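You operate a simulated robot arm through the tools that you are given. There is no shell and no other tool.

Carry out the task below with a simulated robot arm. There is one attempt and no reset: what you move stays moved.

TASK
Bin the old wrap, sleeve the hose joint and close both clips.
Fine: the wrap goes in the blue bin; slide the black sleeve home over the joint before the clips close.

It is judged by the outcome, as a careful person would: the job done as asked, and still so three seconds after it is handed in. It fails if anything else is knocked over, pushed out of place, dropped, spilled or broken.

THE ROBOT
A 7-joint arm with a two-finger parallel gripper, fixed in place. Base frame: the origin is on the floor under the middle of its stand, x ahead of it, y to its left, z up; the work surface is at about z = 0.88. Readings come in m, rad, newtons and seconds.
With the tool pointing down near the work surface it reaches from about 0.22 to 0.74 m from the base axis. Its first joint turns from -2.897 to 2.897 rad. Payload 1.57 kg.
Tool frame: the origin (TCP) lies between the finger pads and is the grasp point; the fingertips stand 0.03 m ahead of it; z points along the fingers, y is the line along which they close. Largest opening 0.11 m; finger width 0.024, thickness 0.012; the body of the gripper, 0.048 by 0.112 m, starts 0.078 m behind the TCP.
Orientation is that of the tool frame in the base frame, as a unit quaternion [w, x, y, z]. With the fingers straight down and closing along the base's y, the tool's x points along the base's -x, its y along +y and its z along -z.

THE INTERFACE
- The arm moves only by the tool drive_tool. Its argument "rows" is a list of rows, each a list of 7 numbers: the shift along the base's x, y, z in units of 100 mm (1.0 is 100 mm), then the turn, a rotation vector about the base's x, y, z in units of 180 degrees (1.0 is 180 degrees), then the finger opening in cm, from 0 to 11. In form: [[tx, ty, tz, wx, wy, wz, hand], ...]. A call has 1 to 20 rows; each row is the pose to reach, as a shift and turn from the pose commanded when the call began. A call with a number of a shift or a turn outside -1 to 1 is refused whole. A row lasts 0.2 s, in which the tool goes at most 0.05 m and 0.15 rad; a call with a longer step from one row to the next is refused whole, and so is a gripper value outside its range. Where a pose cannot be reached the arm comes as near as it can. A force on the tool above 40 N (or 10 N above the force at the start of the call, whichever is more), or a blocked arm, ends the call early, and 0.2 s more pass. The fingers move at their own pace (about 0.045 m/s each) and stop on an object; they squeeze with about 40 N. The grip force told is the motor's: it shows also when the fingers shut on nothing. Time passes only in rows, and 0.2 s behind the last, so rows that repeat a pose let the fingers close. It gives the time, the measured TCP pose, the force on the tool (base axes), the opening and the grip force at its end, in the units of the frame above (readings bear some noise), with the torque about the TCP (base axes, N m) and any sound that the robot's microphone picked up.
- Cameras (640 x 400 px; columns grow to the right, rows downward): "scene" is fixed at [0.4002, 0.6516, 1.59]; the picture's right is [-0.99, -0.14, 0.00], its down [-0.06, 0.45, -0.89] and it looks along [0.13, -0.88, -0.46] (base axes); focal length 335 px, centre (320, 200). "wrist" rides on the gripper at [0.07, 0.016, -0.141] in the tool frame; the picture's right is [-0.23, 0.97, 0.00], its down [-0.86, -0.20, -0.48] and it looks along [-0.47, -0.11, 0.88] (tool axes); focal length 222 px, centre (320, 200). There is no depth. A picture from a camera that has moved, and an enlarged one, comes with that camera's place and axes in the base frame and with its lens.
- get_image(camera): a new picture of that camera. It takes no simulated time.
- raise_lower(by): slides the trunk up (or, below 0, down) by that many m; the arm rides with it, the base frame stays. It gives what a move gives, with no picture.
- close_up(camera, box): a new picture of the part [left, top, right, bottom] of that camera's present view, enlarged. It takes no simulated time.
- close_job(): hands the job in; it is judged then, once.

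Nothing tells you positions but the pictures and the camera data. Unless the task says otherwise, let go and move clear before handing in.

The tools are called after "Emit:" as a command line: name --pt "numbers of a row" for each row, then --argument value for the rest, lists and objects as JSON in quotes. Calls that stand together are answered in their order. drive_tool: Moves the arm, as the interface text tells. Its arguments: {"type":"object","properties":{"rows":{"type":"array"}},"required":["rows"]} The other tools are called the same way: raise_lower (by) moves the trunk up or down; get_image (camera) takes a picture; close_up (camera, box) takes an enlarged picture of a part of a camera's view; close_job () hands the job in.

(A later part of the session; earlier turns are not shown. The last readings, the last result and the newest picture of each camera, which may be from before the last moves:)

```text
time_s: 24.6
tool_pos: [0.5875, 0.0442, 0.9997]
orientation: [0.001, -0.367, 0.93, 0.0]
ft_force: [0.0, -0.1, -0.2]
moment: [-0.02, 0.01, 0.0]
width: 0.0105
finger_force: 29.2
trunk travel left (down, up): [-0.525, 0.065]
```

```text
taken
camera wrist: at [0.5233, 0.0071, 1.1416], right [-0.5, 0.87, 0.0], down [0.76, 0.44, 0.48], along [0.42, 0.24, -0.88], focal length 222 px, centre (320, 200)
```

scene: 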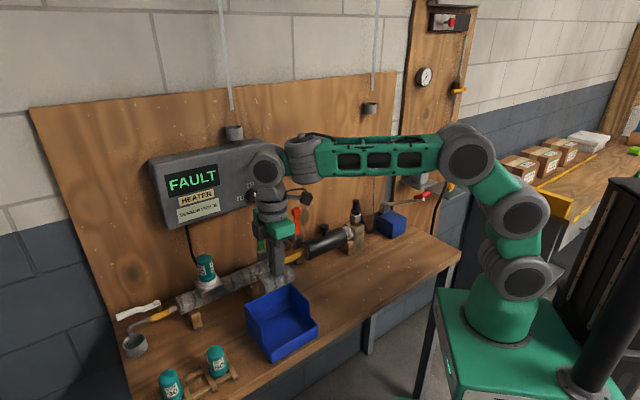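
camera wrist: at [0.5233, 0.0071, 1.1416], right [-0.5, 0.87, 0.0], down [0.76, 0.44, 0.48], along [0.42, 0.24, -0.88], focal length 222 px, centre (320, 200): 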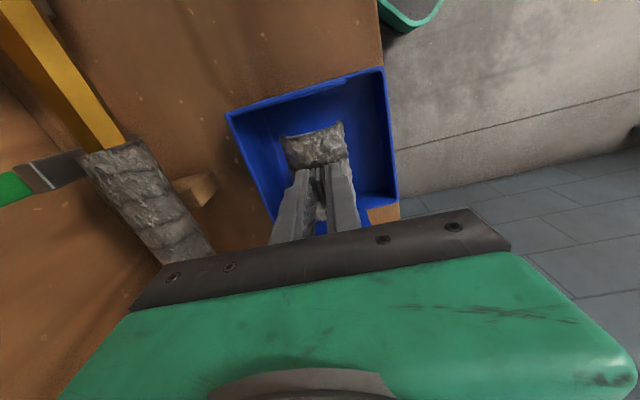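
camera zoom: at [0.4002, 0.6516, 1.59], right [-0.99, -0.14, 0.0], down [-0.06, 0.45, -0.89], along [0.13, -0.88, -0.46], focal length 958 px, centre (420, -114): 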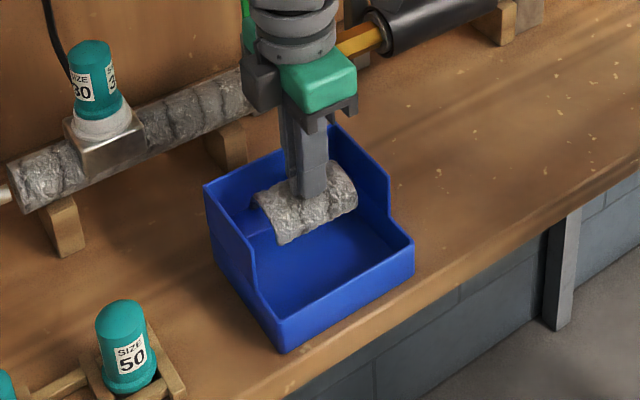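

The wrap is well inside the bin walls. I'll lower it the last few centimetres, release, and rise.

Emit:
drive_tool --pt "0 0 -0.12 0 0 0 0" --pt "0 0 -0.24 0 0 0 0" --pt "0 0 -0.34 0 0 0 0" --pt "0 0 -0.42 0 0 0 0" --pt "0 0 -0.42 0 0 0 0"

Emit:
close_up --camera "scene" --box '[220, 240, 350, 380]'

```text
time_s: 25.8
tool_pos: [0.5876, 0.0434, 0.9576]
orientation: [0.003, -0.368, 0.93, -0.001]
ft_force: [0.0, -0.7, -0.3]
moment: [0.03, -0.01, -0.02]
width: 0.0111
finger_force: 29.0
trunk travel left (down, up): [-0.525, 0.065]
```

```text
2.86 times, centred on (285, 310) of scene
camera zoom: at [0.4002, 0.6516, 1.59], right [-0.99, -0.14, 0.0], down [-0.06, 0.45, -0.89], along [0.13, -0.88, -0.46], focal length 958 px, centre (420, -114)
```

zoom: 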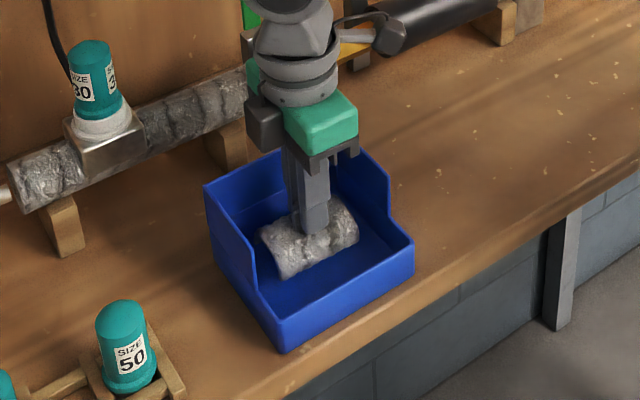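

Emit:
drive_tool --pt "0 0 -0.05 0 0 0 0" --pt "0 0 -0.1 0 0 0 0" --pt "0 0 -0.15 0 0 0 0" --pt "0 0 -0.15 0 0 0 0"

```text
time_s: 26.8
tool_pos: [0.5863, 0.0443, 0.9423]
orientation: [0.001, -0.368, 0.93, 0.0]
ft_force: [-0.4, -0.1, -1.2]
moment: [0.01, 0.0, 0.02]
width: 0.0109
finger_force: 29.2
trunk travel left (down, up): [-0.525, 0.065]
```

Emit:
drive_tool --pt "0 0 -0.04 0 0 0 0" --pt "0 0 -0.08 0 0 0 0" --pt "0 0 -0.12 0 0 0 0" --pt "0 0 -0.12 0 0 0 0"

Emit:
close_up --camera "scene" --box '[220, 240, 350, 380]'

```text
time_s: 27.6
tool_pos: [0.5902, 0.0433, 0.9408]
orientation: [0.009, -0.368, 0.93, -0.002]
ft_force: [-1.9, -0.2, 15.9]
moment: [-0.28, 0.68, -0.05]
width: 0.0106
finger_force: 28.6
trunk travel left (down, up): [-0.525, 0.065]
stopped in row 4: the force on the tool passed its limit at 44 N (the readings are from after the stop); the commanded pose is now the measured one
```

```text
2.86 times, centred on (285, 310) of scene
camera zoom: at [0.4002, 0.6516, 1.59], right [-0.99, -0.14, 0.0], down [-0.06, 0.45, -0.89], along [0.13, -0.88, -0.46], focal length 958 px, centre (420, -114)
```

zoom: 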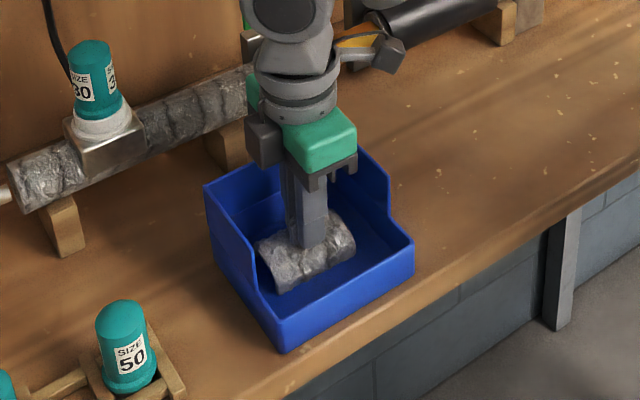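

The wrap rests on the bin floor. I'll open gently and rise straight up.

Emit:
drive_tool --pt "0 0 0.01 0 0 0 1.5" --pt "0 0 0.01 0 0 0 2.5" --pt "0 0 0.01 0 0 0 3" --pt "0 0 0.01 0 0 0 3" --pt "0 0 0.1 0 0 0 3" --pt "0 0 0.2 0 0 0 3" --pt "0 0 0.35 0 0 0 3" --pt "0 0 0.5 0 0 0 3" --pt "0 0 0.7 0 0 0 3" --pt "0 0 0.9 0 0 0 3" --pt "0 0 1.0 0 0 0 3" --pt "0 0 1.0 0 0 0 3"

Emit:
get_image --camera "scene"

Emit:
get_image --camera "wrist"

Emit:
close_up --camera "scene" --box '[220, 240, 350, 380]'

```text
time_s: 30.2
tool_pos: [0.59, 0.0421, 1.0369]
orientation: [0.006, -0.368, 0.93, -0.002]
ft_force: [1.4, 0.2, 0.0]
moment: [0.02, -0.01, -0.01]
width: 0.03
finger_force: 0.0
trunk travel left (down, up): [-0.525, 0.065]
```

```text
taken
```

scene: 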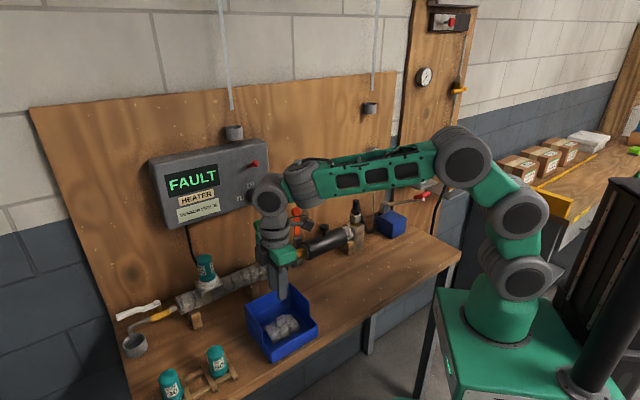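

```text
taken
camera wrist: at [0.525, 0.0073, 1.1779], right [-0.5, 0.87, 0.0], down [0.75, 0.44, 0.49], along [0.43, 0.24, -0.87], focal length 222 px, centre (320, 200)
```

wrist: 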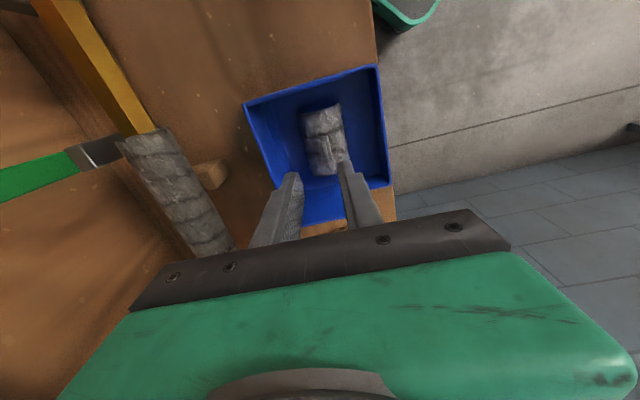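

```text
2.86 times, centred on (285, 310) of scene
camera zoom: at [0.4002, 0.6516, 1.59], right [-0.99, -0.14, 0.0], down [-0.06, 0.45, -0.89], along [0.13, -0.88, -0.46], focal length 958 px, centre (420, -114)
```

zoom: 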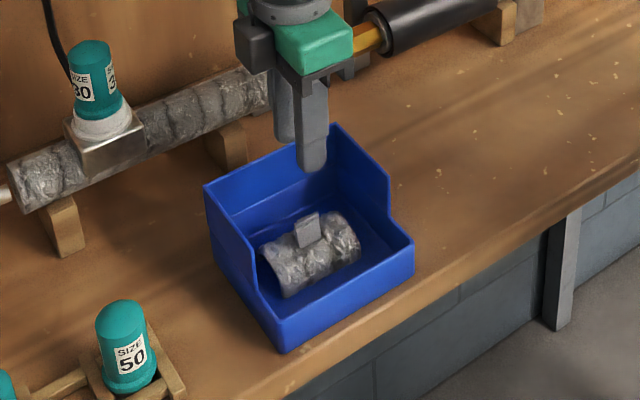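

The wrap is in the bin and the bin hasn't moved. Next I'll rise and turn the tool -90° about the vertical, so the fingers close along the pipe and the camera sits on the front side, then head toward the sleeve knob at about (0.512, -0.264).

Emit:
drive_tool --pt "0 0 0.2 0 0 -0.04 4" --pt "0 0 0.4 0 0 -0.08 4" --pt "0 0 0.6 0 0 -0.12 4" --pt "0 -0.1 0.8 0 0 -0.16 4" --pt "0 -0.2 1.0 0 0 -0.2 4" --pt "-0.05 -0.3 1.0 0 0 -0.24 4" --pt "-0.1 -0.4 1.0 0 0 -0.28 4" --pt "-0.15 -0.5 1.0 0 0 -0.32 4" --pt "-0.2 -0.6 1.0 0 0 -0.36 4" --pt "-0.25 -0.7 1.0 0 0 -0.4 4" --pt "-0.3 -0.8 1.0 0 0 -0.44 4" --pt "-0.3 -0.9 1.0 0 0 -0.48 4" --pt "-0.3 -1.0 1.0 0 0 -0.5 4" --pt "-0.3 -1.0 1.0 0 0 -0.5 4"

Emit:
get_image --camera "scene"

Emit:
get_image --camera "wrist"

```text
time_s: 33.2
tool_pos: [0.5604, -0.0566, 1.1371]
orientation: [0.002, 0.398, 0.917, -0.005]
ft_force: [0.9, 0.5, -1.3]
moment: [0.01, 0.06, 0.03]
width: 0.0399
finger_force: 0.0
trunk travel left (down, up): [-0.525, 0.065]
```

```text
taken
```

scene: 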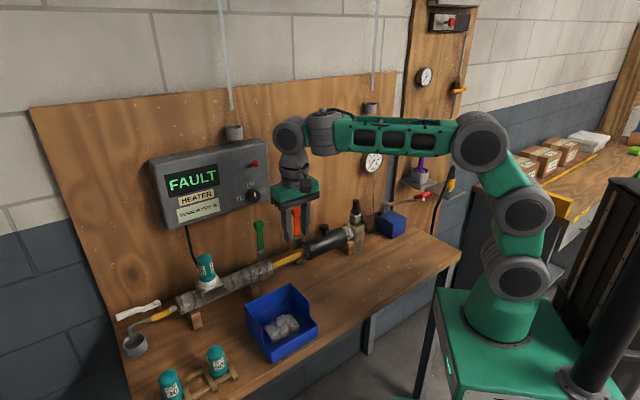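

```text
taken
camera wrist: at [0.5233, 0.0066, 1.2778], right [0.87, 0.5, 0.0], down [0.44, -0.75, 0.49], along [0.24, -0.43, -0.87], focal length 222 px, centre (320, 200)
```

wrist: 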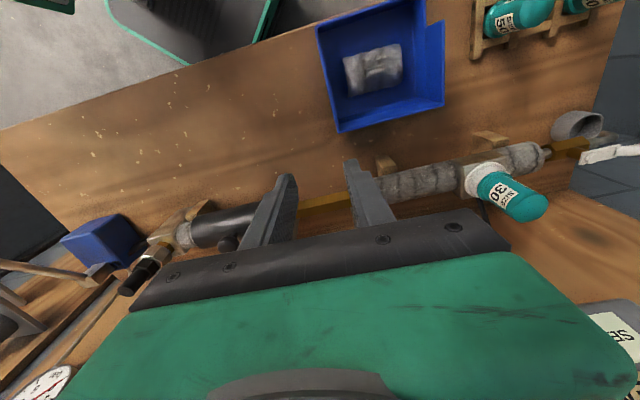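

Emit:
close_up --camera "wrist" --box '[130, 170, 290, 270]'

Emit:
close_up --camera "scene" --box '[240, 180, 380, 270]'

```text
4.00 times, centred on (210, 220) of wrist
camera zoom: at [0.5233, 0.0066, 1.2778], right [0.87, 0.5, 0.0], down [0.44, -0.75, 0.49], along [0.24, -0.43, -0.87], focal length 888 px, centre (760, 120)
```

zoom: 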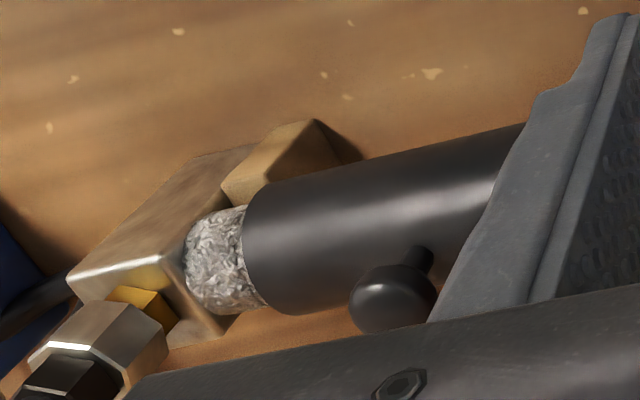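

```text
4.44 times, centred on (310, 225) of scene
camera zoom: at [0.4002, 0.6516, 1.59], right [-0.99, -0.14, 0.0], down [-0.06, 0.45, -0.89], along [0.13, -0.88, -0.46], focal length 1490 px, centre (364, 89)
```

zoom: 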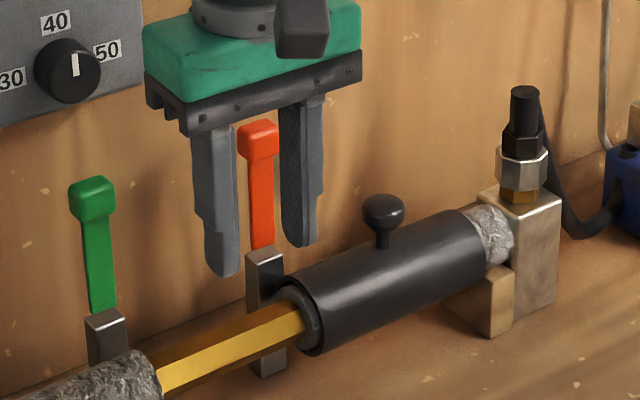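

The knob is at about e 0.192, n -0.545, z 1.005 and roughly 32 mm across. I'll tilt the tool about 15°, body toward the front, to clear the levers, and move above the knob with the fingers open to 6 cm.

Emit:
drive_tool --pt "-0.05 -0.15 0 -0.015 -0.014 0 6" --pt "-0.1 -0.3 0 -0.03 -0.028 0 6" --pt "-0.15 -0.5 0 -0.045 -0.043 0 6" --pt "-0.2 -0.7 0 -0.0608 -0.057 0 6" --pt "-0.25 -0.85 0 -0.0608 -0.057 0 6" --pt "-0.3 -1.0 0 -0.0608 -0.057 0 6" --pt "-0.3 -1.0 0 -0.0608 -0.057 0 6"

Emit:
drive_tool --pt "-0.06 -0.25 0 0 0 0 6" --pt "-0.12 -0.5 0 0 0 0 6" --pt "-0.18 -0.75 0 0 0 0 6" --pt "-0.24 -1.0 0 0 0 0 6" --pt "-0.24 -1.0 0 0 0 0 6"

Emit:
get_image --camera "wrist"

Emit:
close_up --camera "scene" --box '[240, 150, 400, 270]'

```text
time_s: 34.8
tool_pos: [0.5304, -0.1566, 1.136]
orientation: [0.122, 0.394, 0.909, -0.056]
ft_force: [-0.1, 0.1, 0.2]
moment: [-0.02, 0.0, 0.02]
width: 0.06
finger_force: 0.1
trunk travel left (down, up): [-0.525, 0.065]
```

```text
time_s: 36.0
tool_pos: [0.5072, -0.2569, 1.1361]
orientation: [0.122, 0.394, 0.909, -0.058]
ft_force: [0.3, 0.0, 0.4]
moment: [-0.01, 0.0, -0.03]
width: 0.0601
finger_force: 0.0
trunk travel left (down, up): [-0.525, 0.065]
```

```text
taken
camera wrist: at [0.4459, -0.1686, 1.2539], right [0.86, 0.51, 0.05], down [0.33, -0.64, 0.69], along [0.39, -0.58, -0.72], focal length 222 px, centre (320, 200)
```

wrist: 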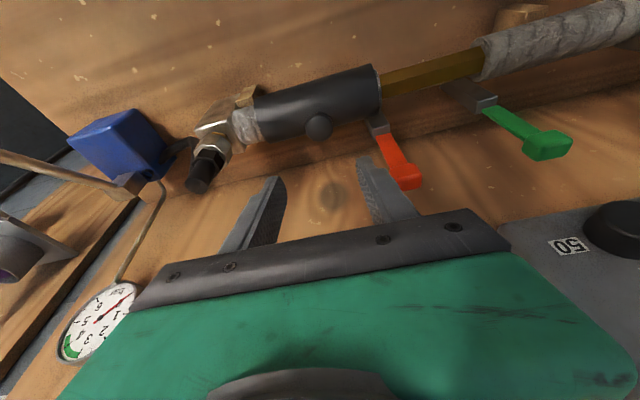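

```text
3.33 times, centred on (320, 210) of scene
camera zoom: at [0.4002, 0.6516, 1.59], right [-0.99, -0.14, 0.0], down [-0.06, 0.45, -0.89], along [0.13, -0.88, -0.46], focal length 1117 px, centre (320, 167)
```

zoom: 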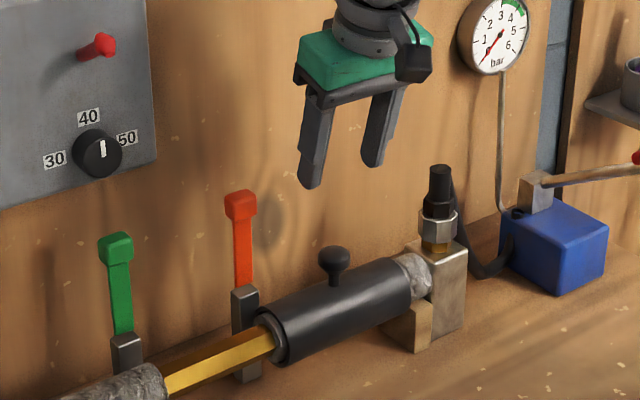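

The knob is centred between the fingers, seen at e 0.195 with the TCP at 0.194. I'll lower the tips around it and bring the fingers in.

Emit:
drive_tool --pt "0 0 -0.2 0 0 0 6" --pt "0 0 -0.4 0 0 0 6" --pt "0 0 -0.6 0 0 0 6" --pt "0 0 -0.8 0 0 0 6" --pt "0 0 -0.95 0 0 0 6" --pt "0 0 -0.95 0 0 0 6"

Emit:
get_image --camera "wrist"

Emit:
close_up --camera "scene" --box '[260, 180, 380, 270]'

```text
time_s: 37.4
tool_pos: [0.5066, -0.256, 1.0409]
orientation: [0.123, 0.394, 0.909, -0.056]
ft_force: [-0.2, -0.1, 0.5]
moment: [-0.01, 0.04, -0.01]
width: 0.06
finger_force: 0.0
trunk travel left (down, up): [-0.525, 0.065]
```

```text
taken
camera wrist: at [0.4453, -0.1679, 1.159], right [0.86, 0.51, 0.05], down [0.33, -0.64, 0.69], along [0.39, -0.58, -0.72], focal length 222 px, centre (320, 200)
```

wrist: 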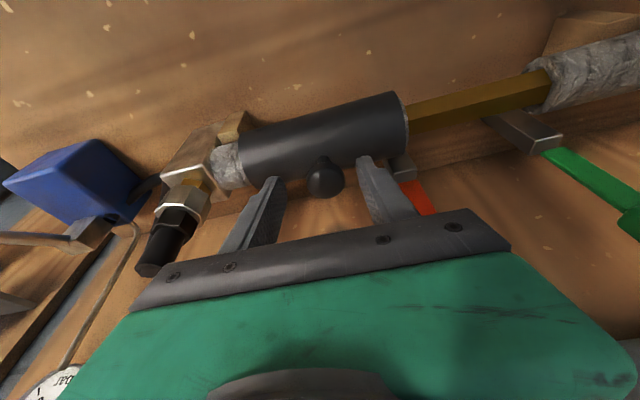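

```text
4.44 times, centred on (320, 225) of scene
camera zoom: at [0.4002, 0.6516, 1.59], right [-0.99, -0.14, 0.0], down [-0.06, 0.45, -0.89], along [0.13, -0.88, -0.46], focal length 1490 px, centre (320, 89)
```

zoom: 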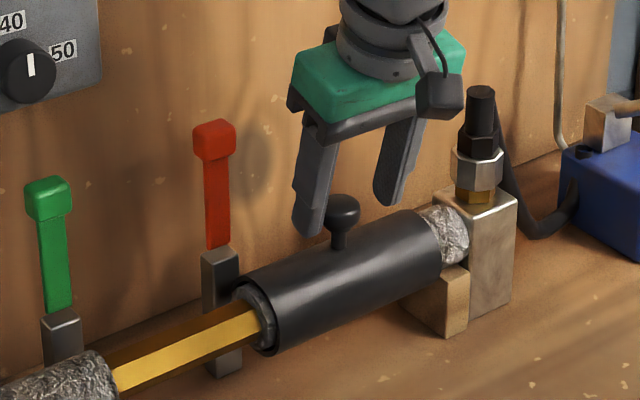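

Emit:
drive_tool --pt "0 0 -0.1 0 0 0 6" --pt "0 0 -0.22 0 0 0 6" --pt "0 0 -0.22 0 0 0 5" --pt "0 0 -0.22 0 0 0 4" --pt "0 0 -0.22 0 0 0 3.6" --pt "0 0 -0.22 0 0 0 3.6"

Emit:
get_image --camera "wrist"

Emit:
close_up --camera "scene" --box '[260, 180, 380, 270]'

```text
time_s: 38.8
tool_pos: [0.5071, -0.257, 1.0174]
orientation: [0.123, 0.393, 0.909, -0.057]
ft_force: [2.0, 1.9, -1.3]
moment: [-0.02, -0.01, -0.03]
width: 0.0377
finger_force: 1.4
trunk travel left (down, up): [-0.525, 0.065]
```

```text
taken
camera wrist: at [0.4462, -0.1679, 1.1371], right [0.86, 0.51, 0.05], down [0.33, -0.64, 0.69], along [0.39, -0.58, -0.72], focal length 222 px, centre (320, 200)
```

wrist: 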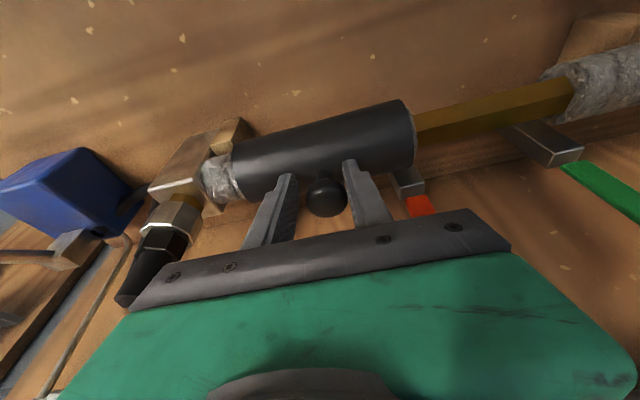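

```text
4.44 times, centred on (320, 225) of scene
camera zoom: at [0.4002, 0.6516, 1.59], right [-0.99, -0.14, 0.0], down [-0.06, 0.45, -0.89], along [0.13, -0.88, -0.46], focal length 1490 px, centre (320, 89)
```

zoom: 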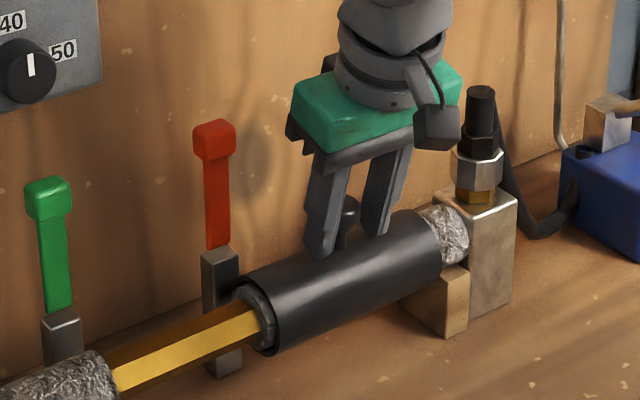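

The fingers straddle the knob. I'll shift 6 mm toward the knob centre in n, then push along the pipe slowly while watching forces.

Emit:
drive_tool --pt "0.02 -0.022 0 0 0 0 3.8" --pt "0.041 -0.044 0 0 0 0 3.8" --pt "0.041 -0.044 0 0 0 0 3.6" --pt "0.041 -0.044 0 0 0 0 3.4" --pt "0.041 -0.044 0 0 0 0 3.4"

Emit:
drive_tool --pt "0.03 0.028 0 0 0 0 3.4" --pt "0.06 0.056 0 0 0 0 3.4" --pt "0.1 0.094 0 0 0 0 3.4" --pt "0.146 0.137 0 0 0 0 3.4" --pt "0.182 0.171 0 0 0 0 3.4" --pt "0.219 0.205 0 0 0 0 3.4" --pt "0.219 0.205 0 0 0 0 3.4"

Emit:
get_image --camera "wrist"

Emit:
close_up --camera "scene" --box '[240, 180, 380, 285]'

```text
time_s: 40.0
tool_pos: [0.5106, -0.2605, 1.0199]
orientation: [0.124, 0.394, 0.909, -0.058]
ft_force: [2.2, 2.8, 1.0]
moment: [0.03, -0.04, 0.03]
width: 0.0373
finger_force: 1.4
trunk travel left (down, up): [-0.525, 0.065]
```

```text
time_s: 41.6
tool_pos: [0.532, -0.2406, 1.0202]
orientation: [0.124, 0.394, 0.909, -0.058]
ft_force: [-1.3, -0.4, 0.8]
moment: [-0.01, 0.02, -0.02]
width: 0.0346
finger_force: 0.7
trunk travel left (down, up): [-0.525, 0.065]
```

```text
taken
camera wrist: at [0.4718, -0.152, 1.1376], right [0.86, 0.51, 0.05], down [0.33, -0.64, 0.69], along [0.39, -0.58, -0.72], focal length 222 px, centre (320, 200)
```

wrist: 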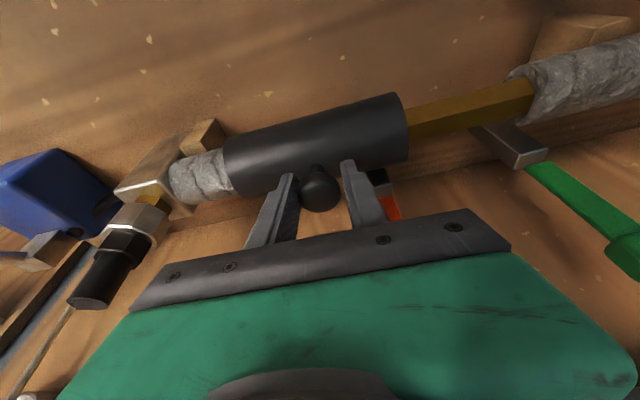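

```text
3.81 times, centred on (310, 232) of scene
camera zoom: at [0.4002, 0.6516, 1.59], right [-0.99, -0.14, 0.0], down [-0.06, 0.45, -0.89], along [0.13, -0.88, -0.46], focal length 1277 px, centre (358, 76)
```

zoom: 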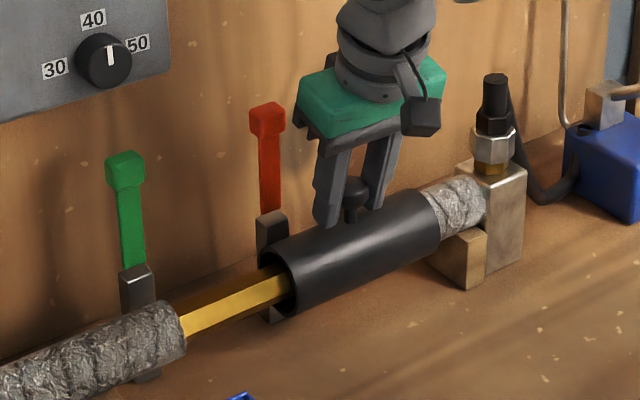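

The sleeve slides freely. I'll continue along the pipe, checking clearance to the red lever.

Emit:
drive_tool --pt "0.036 0.034 0 0 0 0 3.4" --pt "0.073 0.068 0 0 0 0 3.4" --pt "0.109 0.103 0 0 0 0 3.4" --pt "0.146 0.137 0 0 0 0 3.4" --pt "0.182 0.171 0 0 0 0 3.4" --pt "0.219 0.205 0 0 0 0 3.4" --pt "0.255 0.24 0 0 0 0 3.4" --pt "0.292 0.274 0 0 0 0 3.4" --pt "0.292 0.274 0 0 0 0 3.4"

Emit:
get_image --camera "wrist"

Emit:
close_up --camera "scene" --box '[240, 180, 380, 285]'

```text
time_s: 43.6
tool_pos: [0.5622, -0.2122, 1.0197]
orientation: [0.123, 0.394, 0.909, -0.058]
ft_force: [-0.4, 1.0, -0.2]
moment: [0.01, 0.06, 0.02]
width: 0.0346
finger_force: 0.4
trunk travel left (down, up): [-0.525, 0.065]
```

```text
taken
camera wrist: at [0.5006, -0.1246, 1.1377], right [0.86, 0.51, 0.05], down [0.33, -0.64, 0.69], along [0.39, -0.58, -0.72], focal length 222 px, centre (320, 200)
```

wrist: 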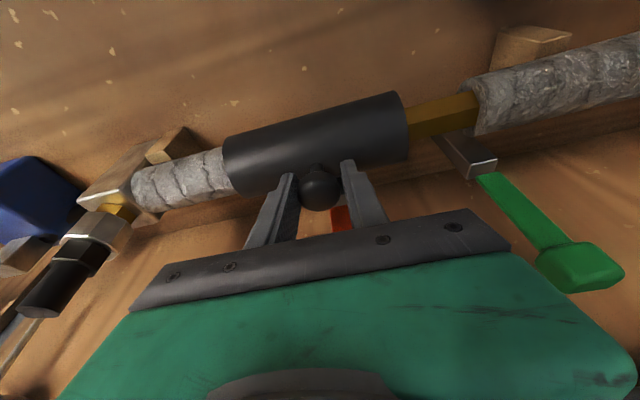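

```text
3.81 times, centred on (310, 232) of scene
camera zoom: at [0.4002, 0.6516, 1.59], right [-0.99, -0.14, 0.0], down [-0.06, 0.45, -0.89], along [0.13, -0.88, -0.46], focal length 1277 px, centre (358, 76)
```

zoom: 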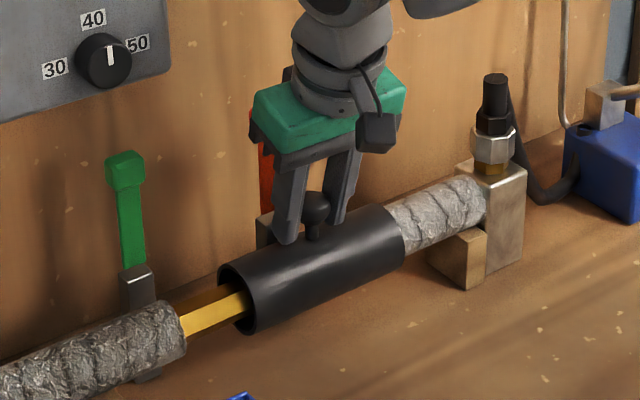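

Emit:
drive_tool --pt "0.036 0.034 0 0 0 0 3.4" --pt "0.073 0.068 0 0 0 0 3.4" --pt "0.109 0.103 0 0 0 0 3.4" --pt "0.146 0.137 0 0 0 0 3.4" --pt "0.182 0.171 0 0 0 0 3.4" --pt "0.219 0.205 0 0 0 0 3.4" --pt "0.255 0.24 0 0 0 0 3.4" --pt "0.292 0.274 0 0 0 0 3.4" --pt "0.328 0.308 0 0 0 0 3.4" --pt "0.365 0.342 0 0 0 0 3.4" --pt "0.365 0.342 0 0 0 0 3.4"

Emit:
get_image --camera "wrist"

Emit:
close_up --camera "scene" --box '[220, 180, 360, 285]'

```text
time_s: 46.0
tool_pos: [0.5975, -0.1793, 1.0189]
orientation: [0.123, 0.393, 0.909, -0.057]
ft_force: [0.5, -0.5, -0.1]
moment: [-0.01, -0.01, 0.05]
width: 0.0344
finger_force: 0.0
trunk travel left (down, up): [-0.525, 0.065]
```

```text
taken
camera wrist: at [0.5373, -0.0904, 1.1371], right [0.86, 0.51, 0.05], down [0.33, -0.64, 0.69], along [0.39, -0.58, -0.72], focal length 222 px, centre (320, 200)
```

wrist: 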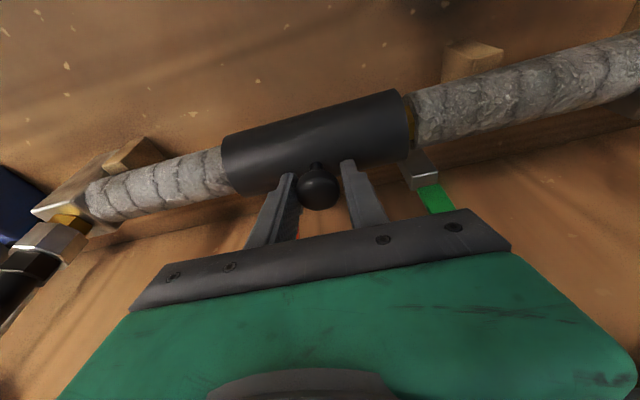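

```text
3.81 times, centred on (290, 232) of scene
camera zoom: at [0.4002, 0.6516, 1.59], right [-0.99, -0.14, 0.0], down [-0.06, 0.45, -0.89], along [0.13, -0.88, -0.46], focal length 1277 px, centre (434, 76)
```

zoom: 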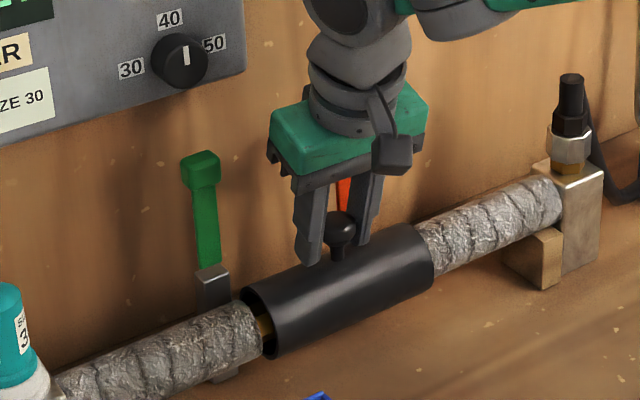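

The sleeve's leading end is almost at the far lagging. I'll advance in smaller steps and watch for a stop.

Emit:
drive_tool --pt "0.022 0.021 0 0 0 0 3.4" --pt "0.044 0.041 0 0 0 0 3.4" --pt "0.066 0.062 0 0 0 0 3.4" --pt "0.087 0.082 0 0 0 0 3.4" --pt "0.087 0.082 0 0 0 0 3.4"

Emit:
close_up --camera "wrist" --box '[200, 60, 480, 220]'

Emit:
close_up --camera "scene" --box '[250, 210, 350, 285]'

```text
time_s: 47.2
tool_pos: [0.6065, -0.1705, 1.0197]
orientation: [0.123, 0.394, 0.909, -0.057]
ft_force: [-0.9, -0.2, -1.0]
moment: [0.0, 0.03, -0.03]
width: 0.0346
finger_force: 0.5
trunk travel left (down, up): [-0.525, 0.065]
```

```text
2.29 times, centred on (340, 140) of wrist
camera zoom: at [0.5461, -0.0824, 1.1374], right [0.86, 0.51, 0.05], down [0.33, -0.64, 0.69], along [0.38, -0.58, -0.72], focal length 508 px, centre (274, 337)
```

zoom: 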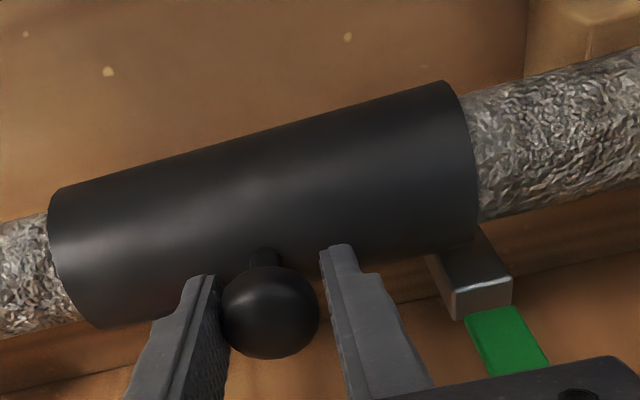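

```text
5.33 times, centred on (300, 248) of scene
camera zoom: at [0.4002, 0.6516, 1.59], right [-0.99, -0.14, 0.0], down [-0.06, 0.45, -0.89], along [0.13, -0.88, -0.46], focal length 1788 px, centre (427, -53)
```

zoom: 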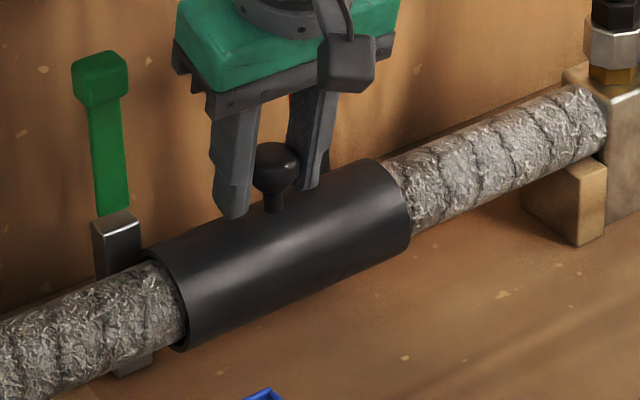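

The sleeve now spans about e 0.243 to 0.399, and the clips sit at about 0.270 and 0.398. Home, centred on the joint under both clips, needs roughly 12 mm more, so I'll advance gently.

Emit:
drive_tool --pt "0.022 0.021 0 0 0 0 3.4" --pt "0.044 0.041 0 0 0 0 3.4" --pt "0.058 0.055 0 0 0 0 3.4" --pt "0.058 0.055 0 0 0 0 3.4"

Emit:
close_up --camera "wrist" --box '[200, 60, 480, 220]'

Emit:
close_up --camera "scene" --box '[250, 210, 350, 285]'

```text
time_s: 48.2
tool_pos: [0.6128, -0.165, 1.0185]
orientation: [0.123, 0.393, 0.909, -0.057]
ft_force: [-0.8, -0.6, 0.5]
moment: [-0.01, -0.01, 0.02]
width: 0.0347
finger_force: 0.2
trunk travel left (down, up): [-0.525, 0.065]
```

```text
2.29 times, centred on (340, 140) of wrist
camera zoom: at [0.5518, -0.0768, 1.1373], right [0.86, 0.51, 0.05], down [0.33, -0.64, 0.69], along [0.38, -0.58, -0.72], focal length 508 px, centre (274, 337)
```

zoom: 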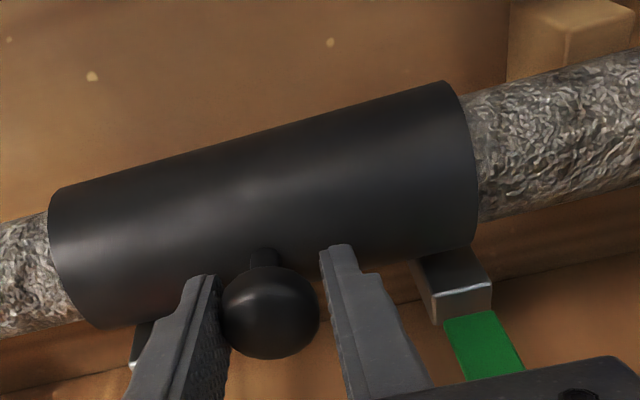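

```text
5.33 times, centred on (300, 248) of scene
camera zoom: at [0.4002, 0.6516, 1.59], right [-0.99, -0.14, 0.0], down [-0.06, 0.45, -0.89], along [0.13, -0.88, -0.46], focal length 1788 px, centre (427, -53)
```

zoom: 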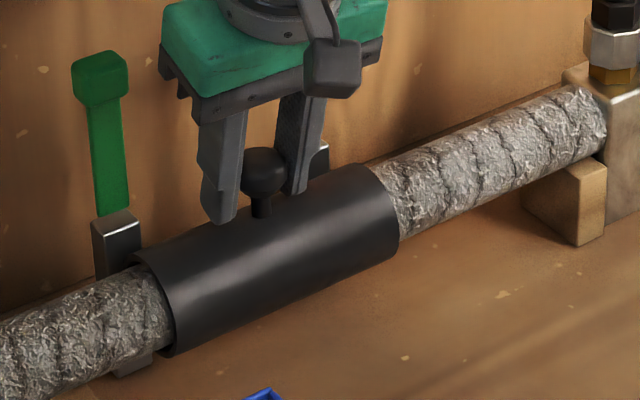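

Emit:
drive_tool --pt "0.015 0.014 0 0 0 0 3.4" --pt "0.029 0.027 0 0 0 0 3.4" --pt "0.029 0.027 0 0 0 0 3.4"

Emit:
close_up --camera "wrist" --box '[200, 60, 480, 220]'

Emit:
close_up --camera "scene" --box '[250, 210, 350, 285]'

```text
time_s: 49.0
tool_pos: [0.6157, -0.1624, 1.0189]
orientation: [0.123, 0.394, 0.909, -0.058]
ft_force: [-1.2, -1.3, 0.2]
moment: [-0.02, 0.01, 0.0]
width: 0.0348
finger_force: 0.4
trunk travel left (down, up): [-0.525, 0.065]
```

```text
2.29 times, centred on (340, 140) of wrist
camera zoom: at [0.5546, -0.0739, 1.1374], right [0.86, 0.51, 0.05], down [0.33, -0.64, 0.69], along [0.39, -0.58, -0.72], focal length 508 px, centre (274, 337)
```

zoom: 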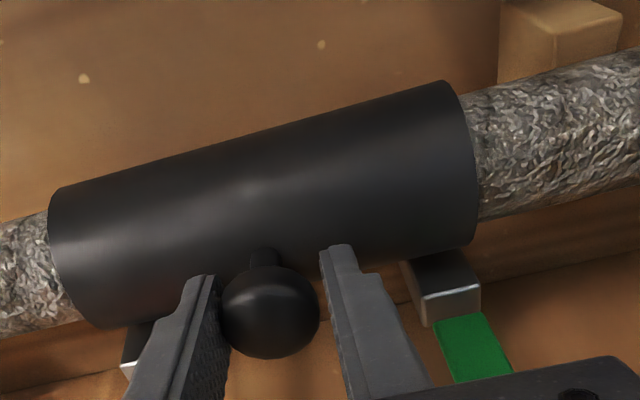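

```text
5.33 times, centred on (300, 248) of scene
camera zoom: at [0.4002, 0.6516, 1.59], right [-0.99, -0.14, 0.0], down [-0.06, 0.45, -0.89], along [0.13, -0.88, -0.46], focal length 1788 px, centre (427, -53)
```

zoom: 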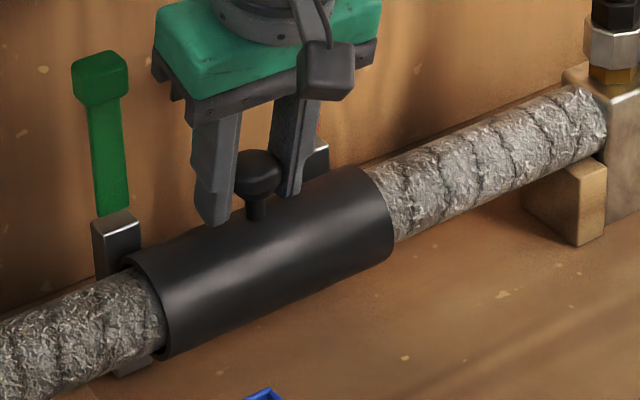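

The sleeve looks about centred between the two posts. I'll zoom in on both ends to compare the overhang before releasing.

Emit:
close_up --camera "scene" --box '[256, 240, 296, 280]'

Emit:
close_up --camera "scene" --box '[290, 225, 340, 265]'

Emit:
close_up --camera "wrist" --box '[360, 80, 440, 220]'

Emit:
close_up --camera "wrist" --box '[200, 120, 300, 240]'

```text
10.00 times, centred on (276, 260) of scene
camera zoom: at [0.4002, 0.6516, 1.59], right [-0.99, -0.14, 0.0], down [-0.06, 0.45, -0.89], along [0.13, -0.88, -0.46], focal length 3352 px, centre (760, -400)
```

zoom: 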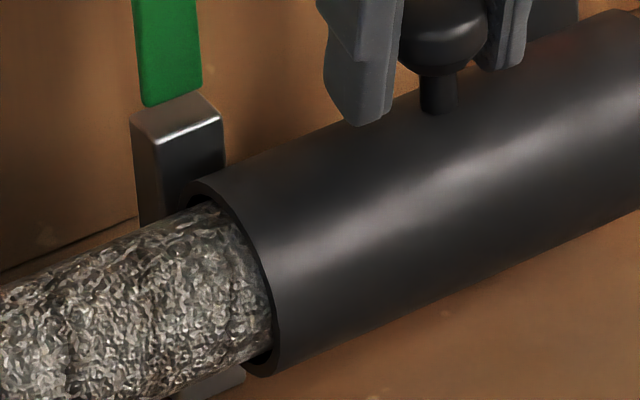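

```text
10.00 times, centred on (315, 245) of scene
camera zoom: at [0.4002, 0.6516, 1.59], right [-0.99, -0.14, 0.0], down [-0.06, 0.45, -0.89], along [0.13, -0.88, -0.46], focal length 3352 px, centre (370, -250)
```

zoom: 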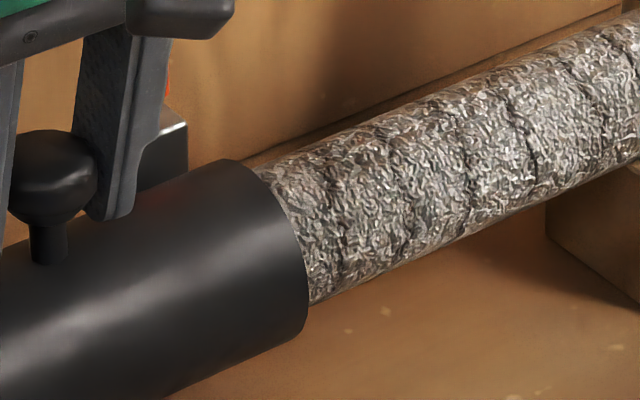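

```text
2.86 times, centred on (400, 150) of wrist
camera zoom: at [0.5546, -0.0739, 1.1374], right [0.86, 0.51, 0.05], down [0.33, -0.64, 0.69], along [0.39, -0.58, -0.72], focal length 635 px, centre (91, 343)
```

zoom: 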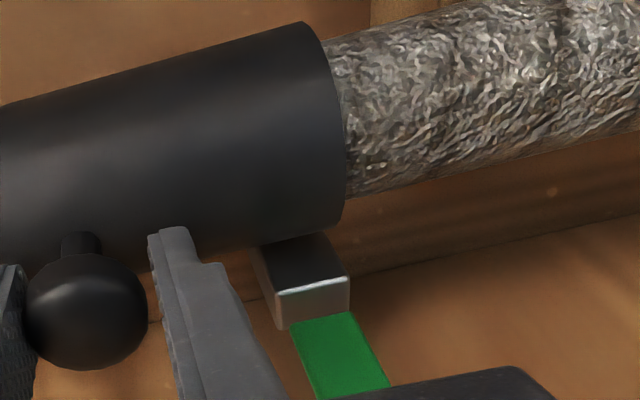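

```text
3.33 times, centred on (250, 180) of wrist
camera zoom: at [0.5546, -0.0739, 1.1374], right [0.86, 0.51, 0.05], down [0.33, -0.64, 0.69], along [0.39, -0.58, -0.72], focal length 740 px, centre (553, 267)
```

zoom: 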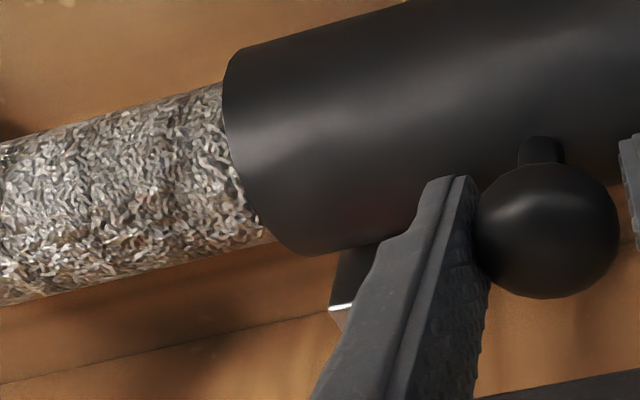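

Both views put the sleeve centre at about e 0.335 and the clip midpoint at about 0.338. I'll nudge a few more millimetres in tiny steps and check for an end stop.

Emit:
drive_tool --pt "0.007 0.007 0 0 0 0 3.4" --pt "0.015 0.014 0 0 0 0 3.4" --pt "0.015 0.014 0 0 0 0 3.4"

Emit:
drive_tool --pt "0.007 0.007 0 0 0 0 3.4" --pt "0.011 0.01 0 0 0 0 3.4" --pt "0.011 0.01 0 0 0 0 3.4"

Emit:
close_up --camera "scene" --box '[250, 210, 350, 285]'

Emit:
close_up --camera "wrist" --box '[200, 60, 480, 220]'

```text
time_s: 49.8
tool_pos: [0.6156, -0.1606, 1.0192]
orientation: [0.123, 0.395, 0.909, -0.058]
ft_force: [-2.0, -0.9, 0.2]
moment: [0.02, 0.07, -0.03]
width: 0.0356
finger_force: 1.0
trunk travel left (down, up): [-0.525, 0.065]
```

```text
time_s: 50.6
tool_pos: [0.6173, -0.1604, 1.0188]
orientation: [0.123, 0.393, 0.909, -0.057]
ft_force: [-4.1, -1.9, -1.6]
moment: [0.01, 0.02, -0.03]
width: 0.0379
finger_force: 2.6
trunk travel left (down, up): [-0.525, 0.065]
```

```text
5.33 times, centred on (300, 248) of scene
camera zoom: at [0.4002, 0.6516, 1.59], right [-0.99, -0.14, 0.0], down [-0.06, 0.45, -0.89], along [0.13, -0.88, -0.46], focal length 1788 px, centre (427, -53)
```

zoom: 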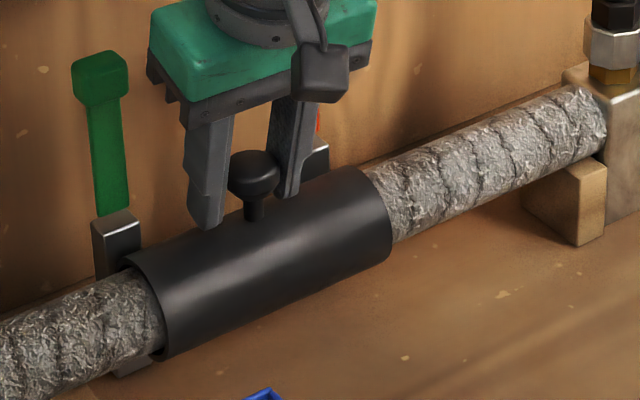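

```text
2.29 times, centred on (340, 140) of wrist
camera zoom: at [0.5569, -0.0721, 1.1372], right [0.86, 0.51, 0.05], down [0.33, -0.64, 0.69], along [0.38, -0.58, -0.72], focal length 508 px, centre (274, 337)
```

zoom: 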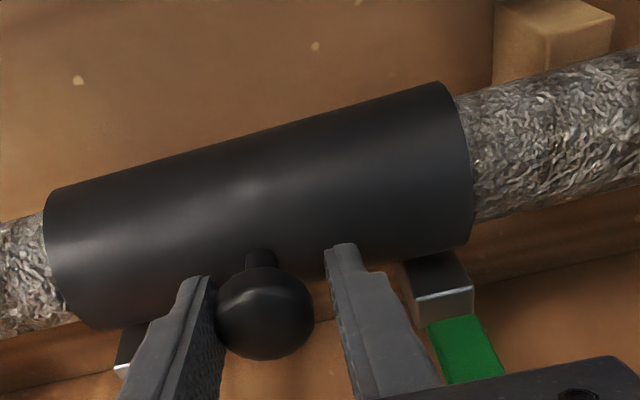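

Resistance is now building and the rear finger is being pushed back, so the sleeve seems to have hit its end stop. I'll push slightly more to confirm it's home.

Emit:
drive_tool --pt "0.011 0.01 0 0 0 0 3.4" --pt "0.022 0.021 0 0 0 0 3.4" --pt "0.036 0.034 0 0 0 0 3.4" --pt "0.036 0.034 0 0 0 0 3.4"

Emit:
close_up --camera "scene" --box '[250, 210, 350, 285]'

```text
time_s: 51.6
tool_pos: [0.6206, -0.157, 1.0193]
orientation: [0.123, 0.395, 0.909, -0.056]
ft_force: [-8.8, -8.3, 0.1]
moment: [-0.04, 0.12, -0.04]
width: 0.0454
finger_force: 6.5
trunk travel left (down, up): [-0.525, 0.065]
```

```text
5.33 times, centred on (300, 248) of scene
camera zoom: at [0.4002, 0.6516, 1.59], right [-0.99, -0.14, 0.0], down [-0.06, 0.45, -0.89], along [0.13, -0.88, -0.46], focal length 1788 px, centre (427, -53)
```

zoom: 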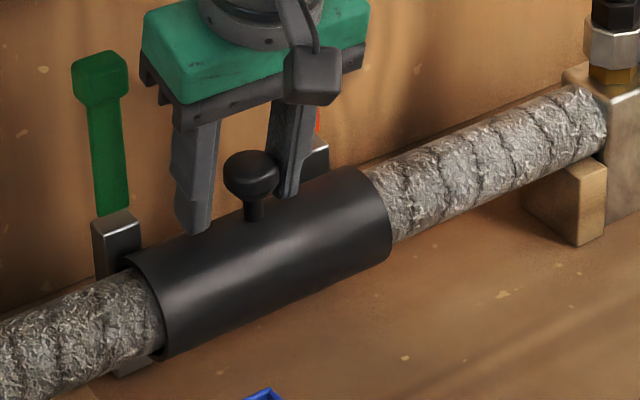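

Confirmed: the sleeve holds firm against its stop under about 12 N, so it's home. I'll open, lift clear, and add tilt to look at the levers.

Emit:
drive_tool --pt "0.0 0.0 0 0 0 0 5" --pt "-0.03 -0.03 0 0 0 0 6" --pt "-0.03 -0.03 0 0 0 0 6.5" --pt "-0.03 -0.03 0.0 0 0 0 6.5" --pt "-0.03 -0.03 0.15 0 0 0 6.5" --pt "-0.03 -0.03 0.3 0 0 0 6.5" --pt "-0.06 0.01 0.5 0 0 0 6.5" --pt "-0.1 0.05 0.7 0 0 0 6.5" --pt "-0.15 0.1 0.9 0 0 0 6" --pt "-0.2 0.15 1.0 0 0 0 6" --pt "-0.2 0.15 1.0 0 0 0 6"

Emit:
drive_tool --pt "-0.2 -0.05 0 -0.02 -0.019 0 6" --pt "-0.4 -0.1 0 -0.04 -0.038 0 6" --pt "-0.5 -0.15 0 -0.0608 -0.057 0 6" --pt "-0.5 -0.15 0 -0.0608 -0.057 0 6"

Emit:
get_image --camera "wrist"

Emit:
get_image --camera "scene"

```text
time_s: 54.0
tool_pos: [0.6014, -0.1411, 1.1197]
orientation: [0.124, 0.394, 0.909, -0.057]
ft_force: [0.0, 0.2, 0.7]
moment: [-0.01, -0.01, -0.03]
width: 0.0597
finger_force: 0.1
trunk travel left (down, up): [-0.525, 0.065]
```

```text
time_s: 55.0
tool_pos: [0.5506, -0.1571, 1.1199]
orientation: [0.242, 0.384, 0.885, -0.107]
ft_force: [0.5, 0.0, 0.4]
moment: [0.0, -0.03, -0.04]
width: 0.0599
finger_force: 0.2
trunk travel left (down, up): [-0.525, 0.065]
```

```text
taken
camera wrist: at [0.4722, -0.0484, 1.2061], right [0.85, 0.52, 0.11], down [0.19, -0.49, 0.85], along [0.5, -0.7, -0.52], focal length 222 px, centre (320, 200)
```

wrist: 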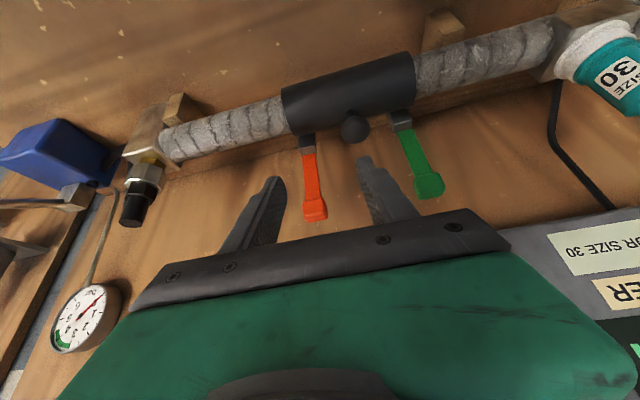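

```text
taken
```

scene: 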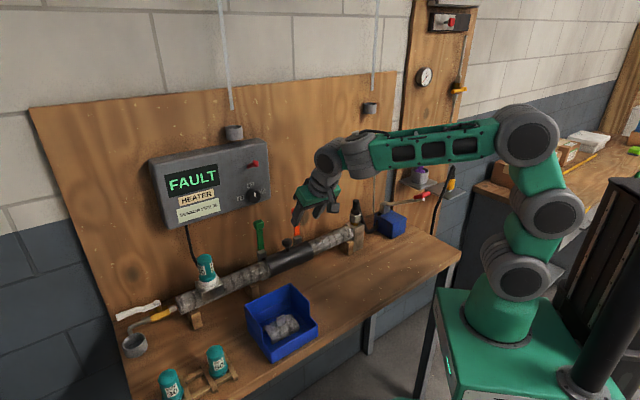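

Emit:
close_up --camera "wrist" --box '[260, 80, 460, 230]'

Emit:
close_up --camera "scene" --box '[240, 210, 340, 280]'

```text
2.67 times, centred on (360, 155) of wrist
camera zoom: at [0.4722, -0.0484, 1.2061], right [0.85, 0.52, 0.11], down [0.19, -0.49, 0.85], along [0.5, -0.7, -0.52], focal length 592 px, centre (213, 320)
```

zoom: 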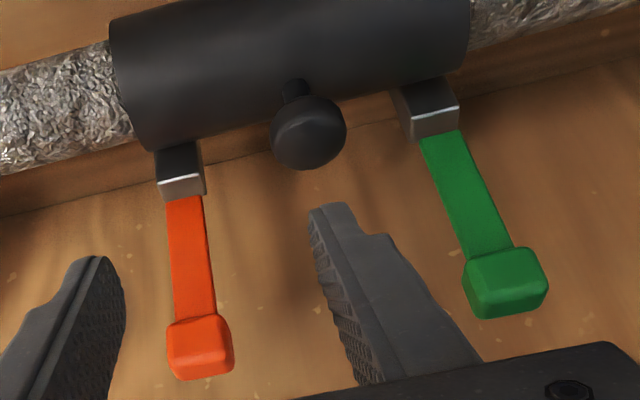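

```text
5.71 times, centred on (290, 245) of scene
camera zoom: at [0.4002, 0.6516, 1.59], right [-0.99, -0.14, 0.0], down [-0.06, 0.45, -0.89], along [0.13, -0.88, -0.46], focal length 1916 px, centre (491, -57)
```

zoom: 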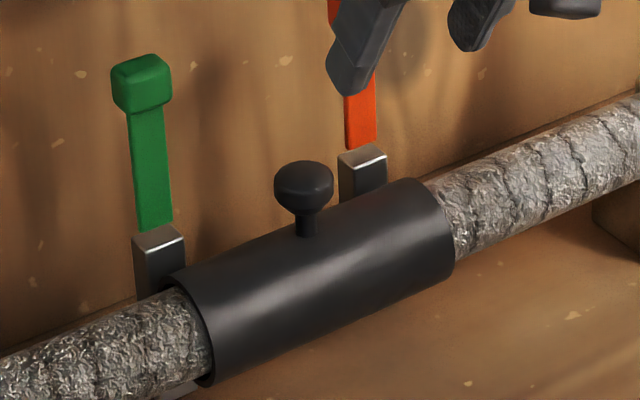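

The new view puts the sleeve knob at e 0.340, exactly midway between the red lever (e 0.275) and the green lever (e 0.405), so home is confirmed. The lever knobs are at n -0.585, z 1.08, with hinges at z 0.985. I'll approach the red lever from the front with the fingers straddling its knob.

Emit:
drive_tool --pt "0.05 -0.15 -0.09 0 0 0 6" --pt "0.1 -0.3 -0.18 0 0 0 6" --pt "0.161 -0.447 -0.27 0 0 0 6" --pt "0.161 -0.447 -0.27 0 0 0 6"

Emit:
get_image --camera "wrist"

Emit:
close_up --camera "scene" --box '[250, 160, 370, 260]'

```text
time_s: 56.0
tool_pos: [0.5676, -0.2012, 1.0931]
orientation: [0.241, 0.384, 0.885, -0.108]
ft_force: [0.8, 0.5, 0.7]
moment: [0.02, 0.0, -0.02]
width: 0.0602
finger_force: 0.0
trunk travel left (down, up): [-0.525, 0.065]
```

```text
taken
camera wrist: at [0.4889, -0.0938, 1.1789], right [0.85, 0.52, 0.11], down [0.19, -0.49, 0.85], along [0.5, -0.7, -0.52], focal length 222 px, centre (320, 200)
```

wrist: 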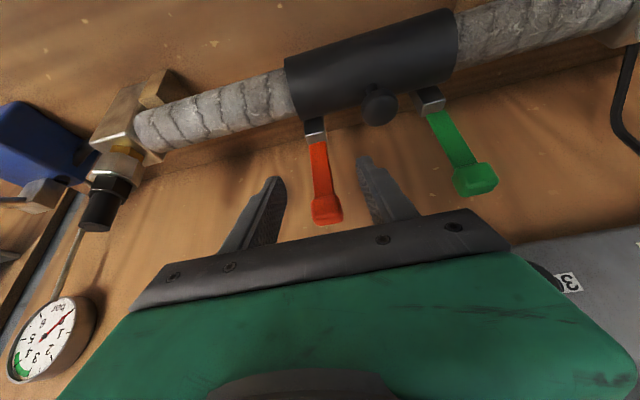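

```text
4.00 times, centred on (310, 210) of scene
camera zoom: at [0.4002, 0.6516, 1.59], right [-0.99, -0.14, 0.0], down [-0.06, 0.45, -0.89], along [0.13, -0.88, -0.46], focal length 1341 px, centre (360, 160)
```

zoom: 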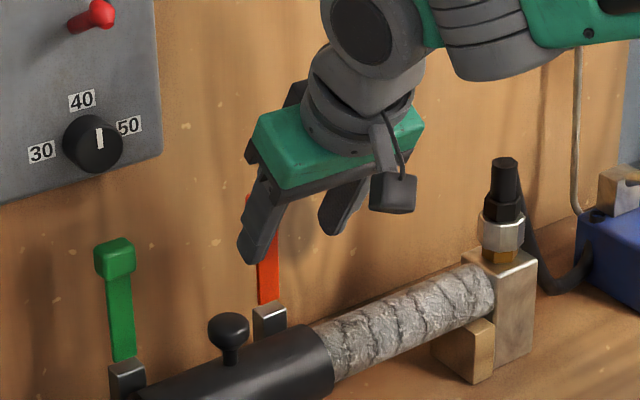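

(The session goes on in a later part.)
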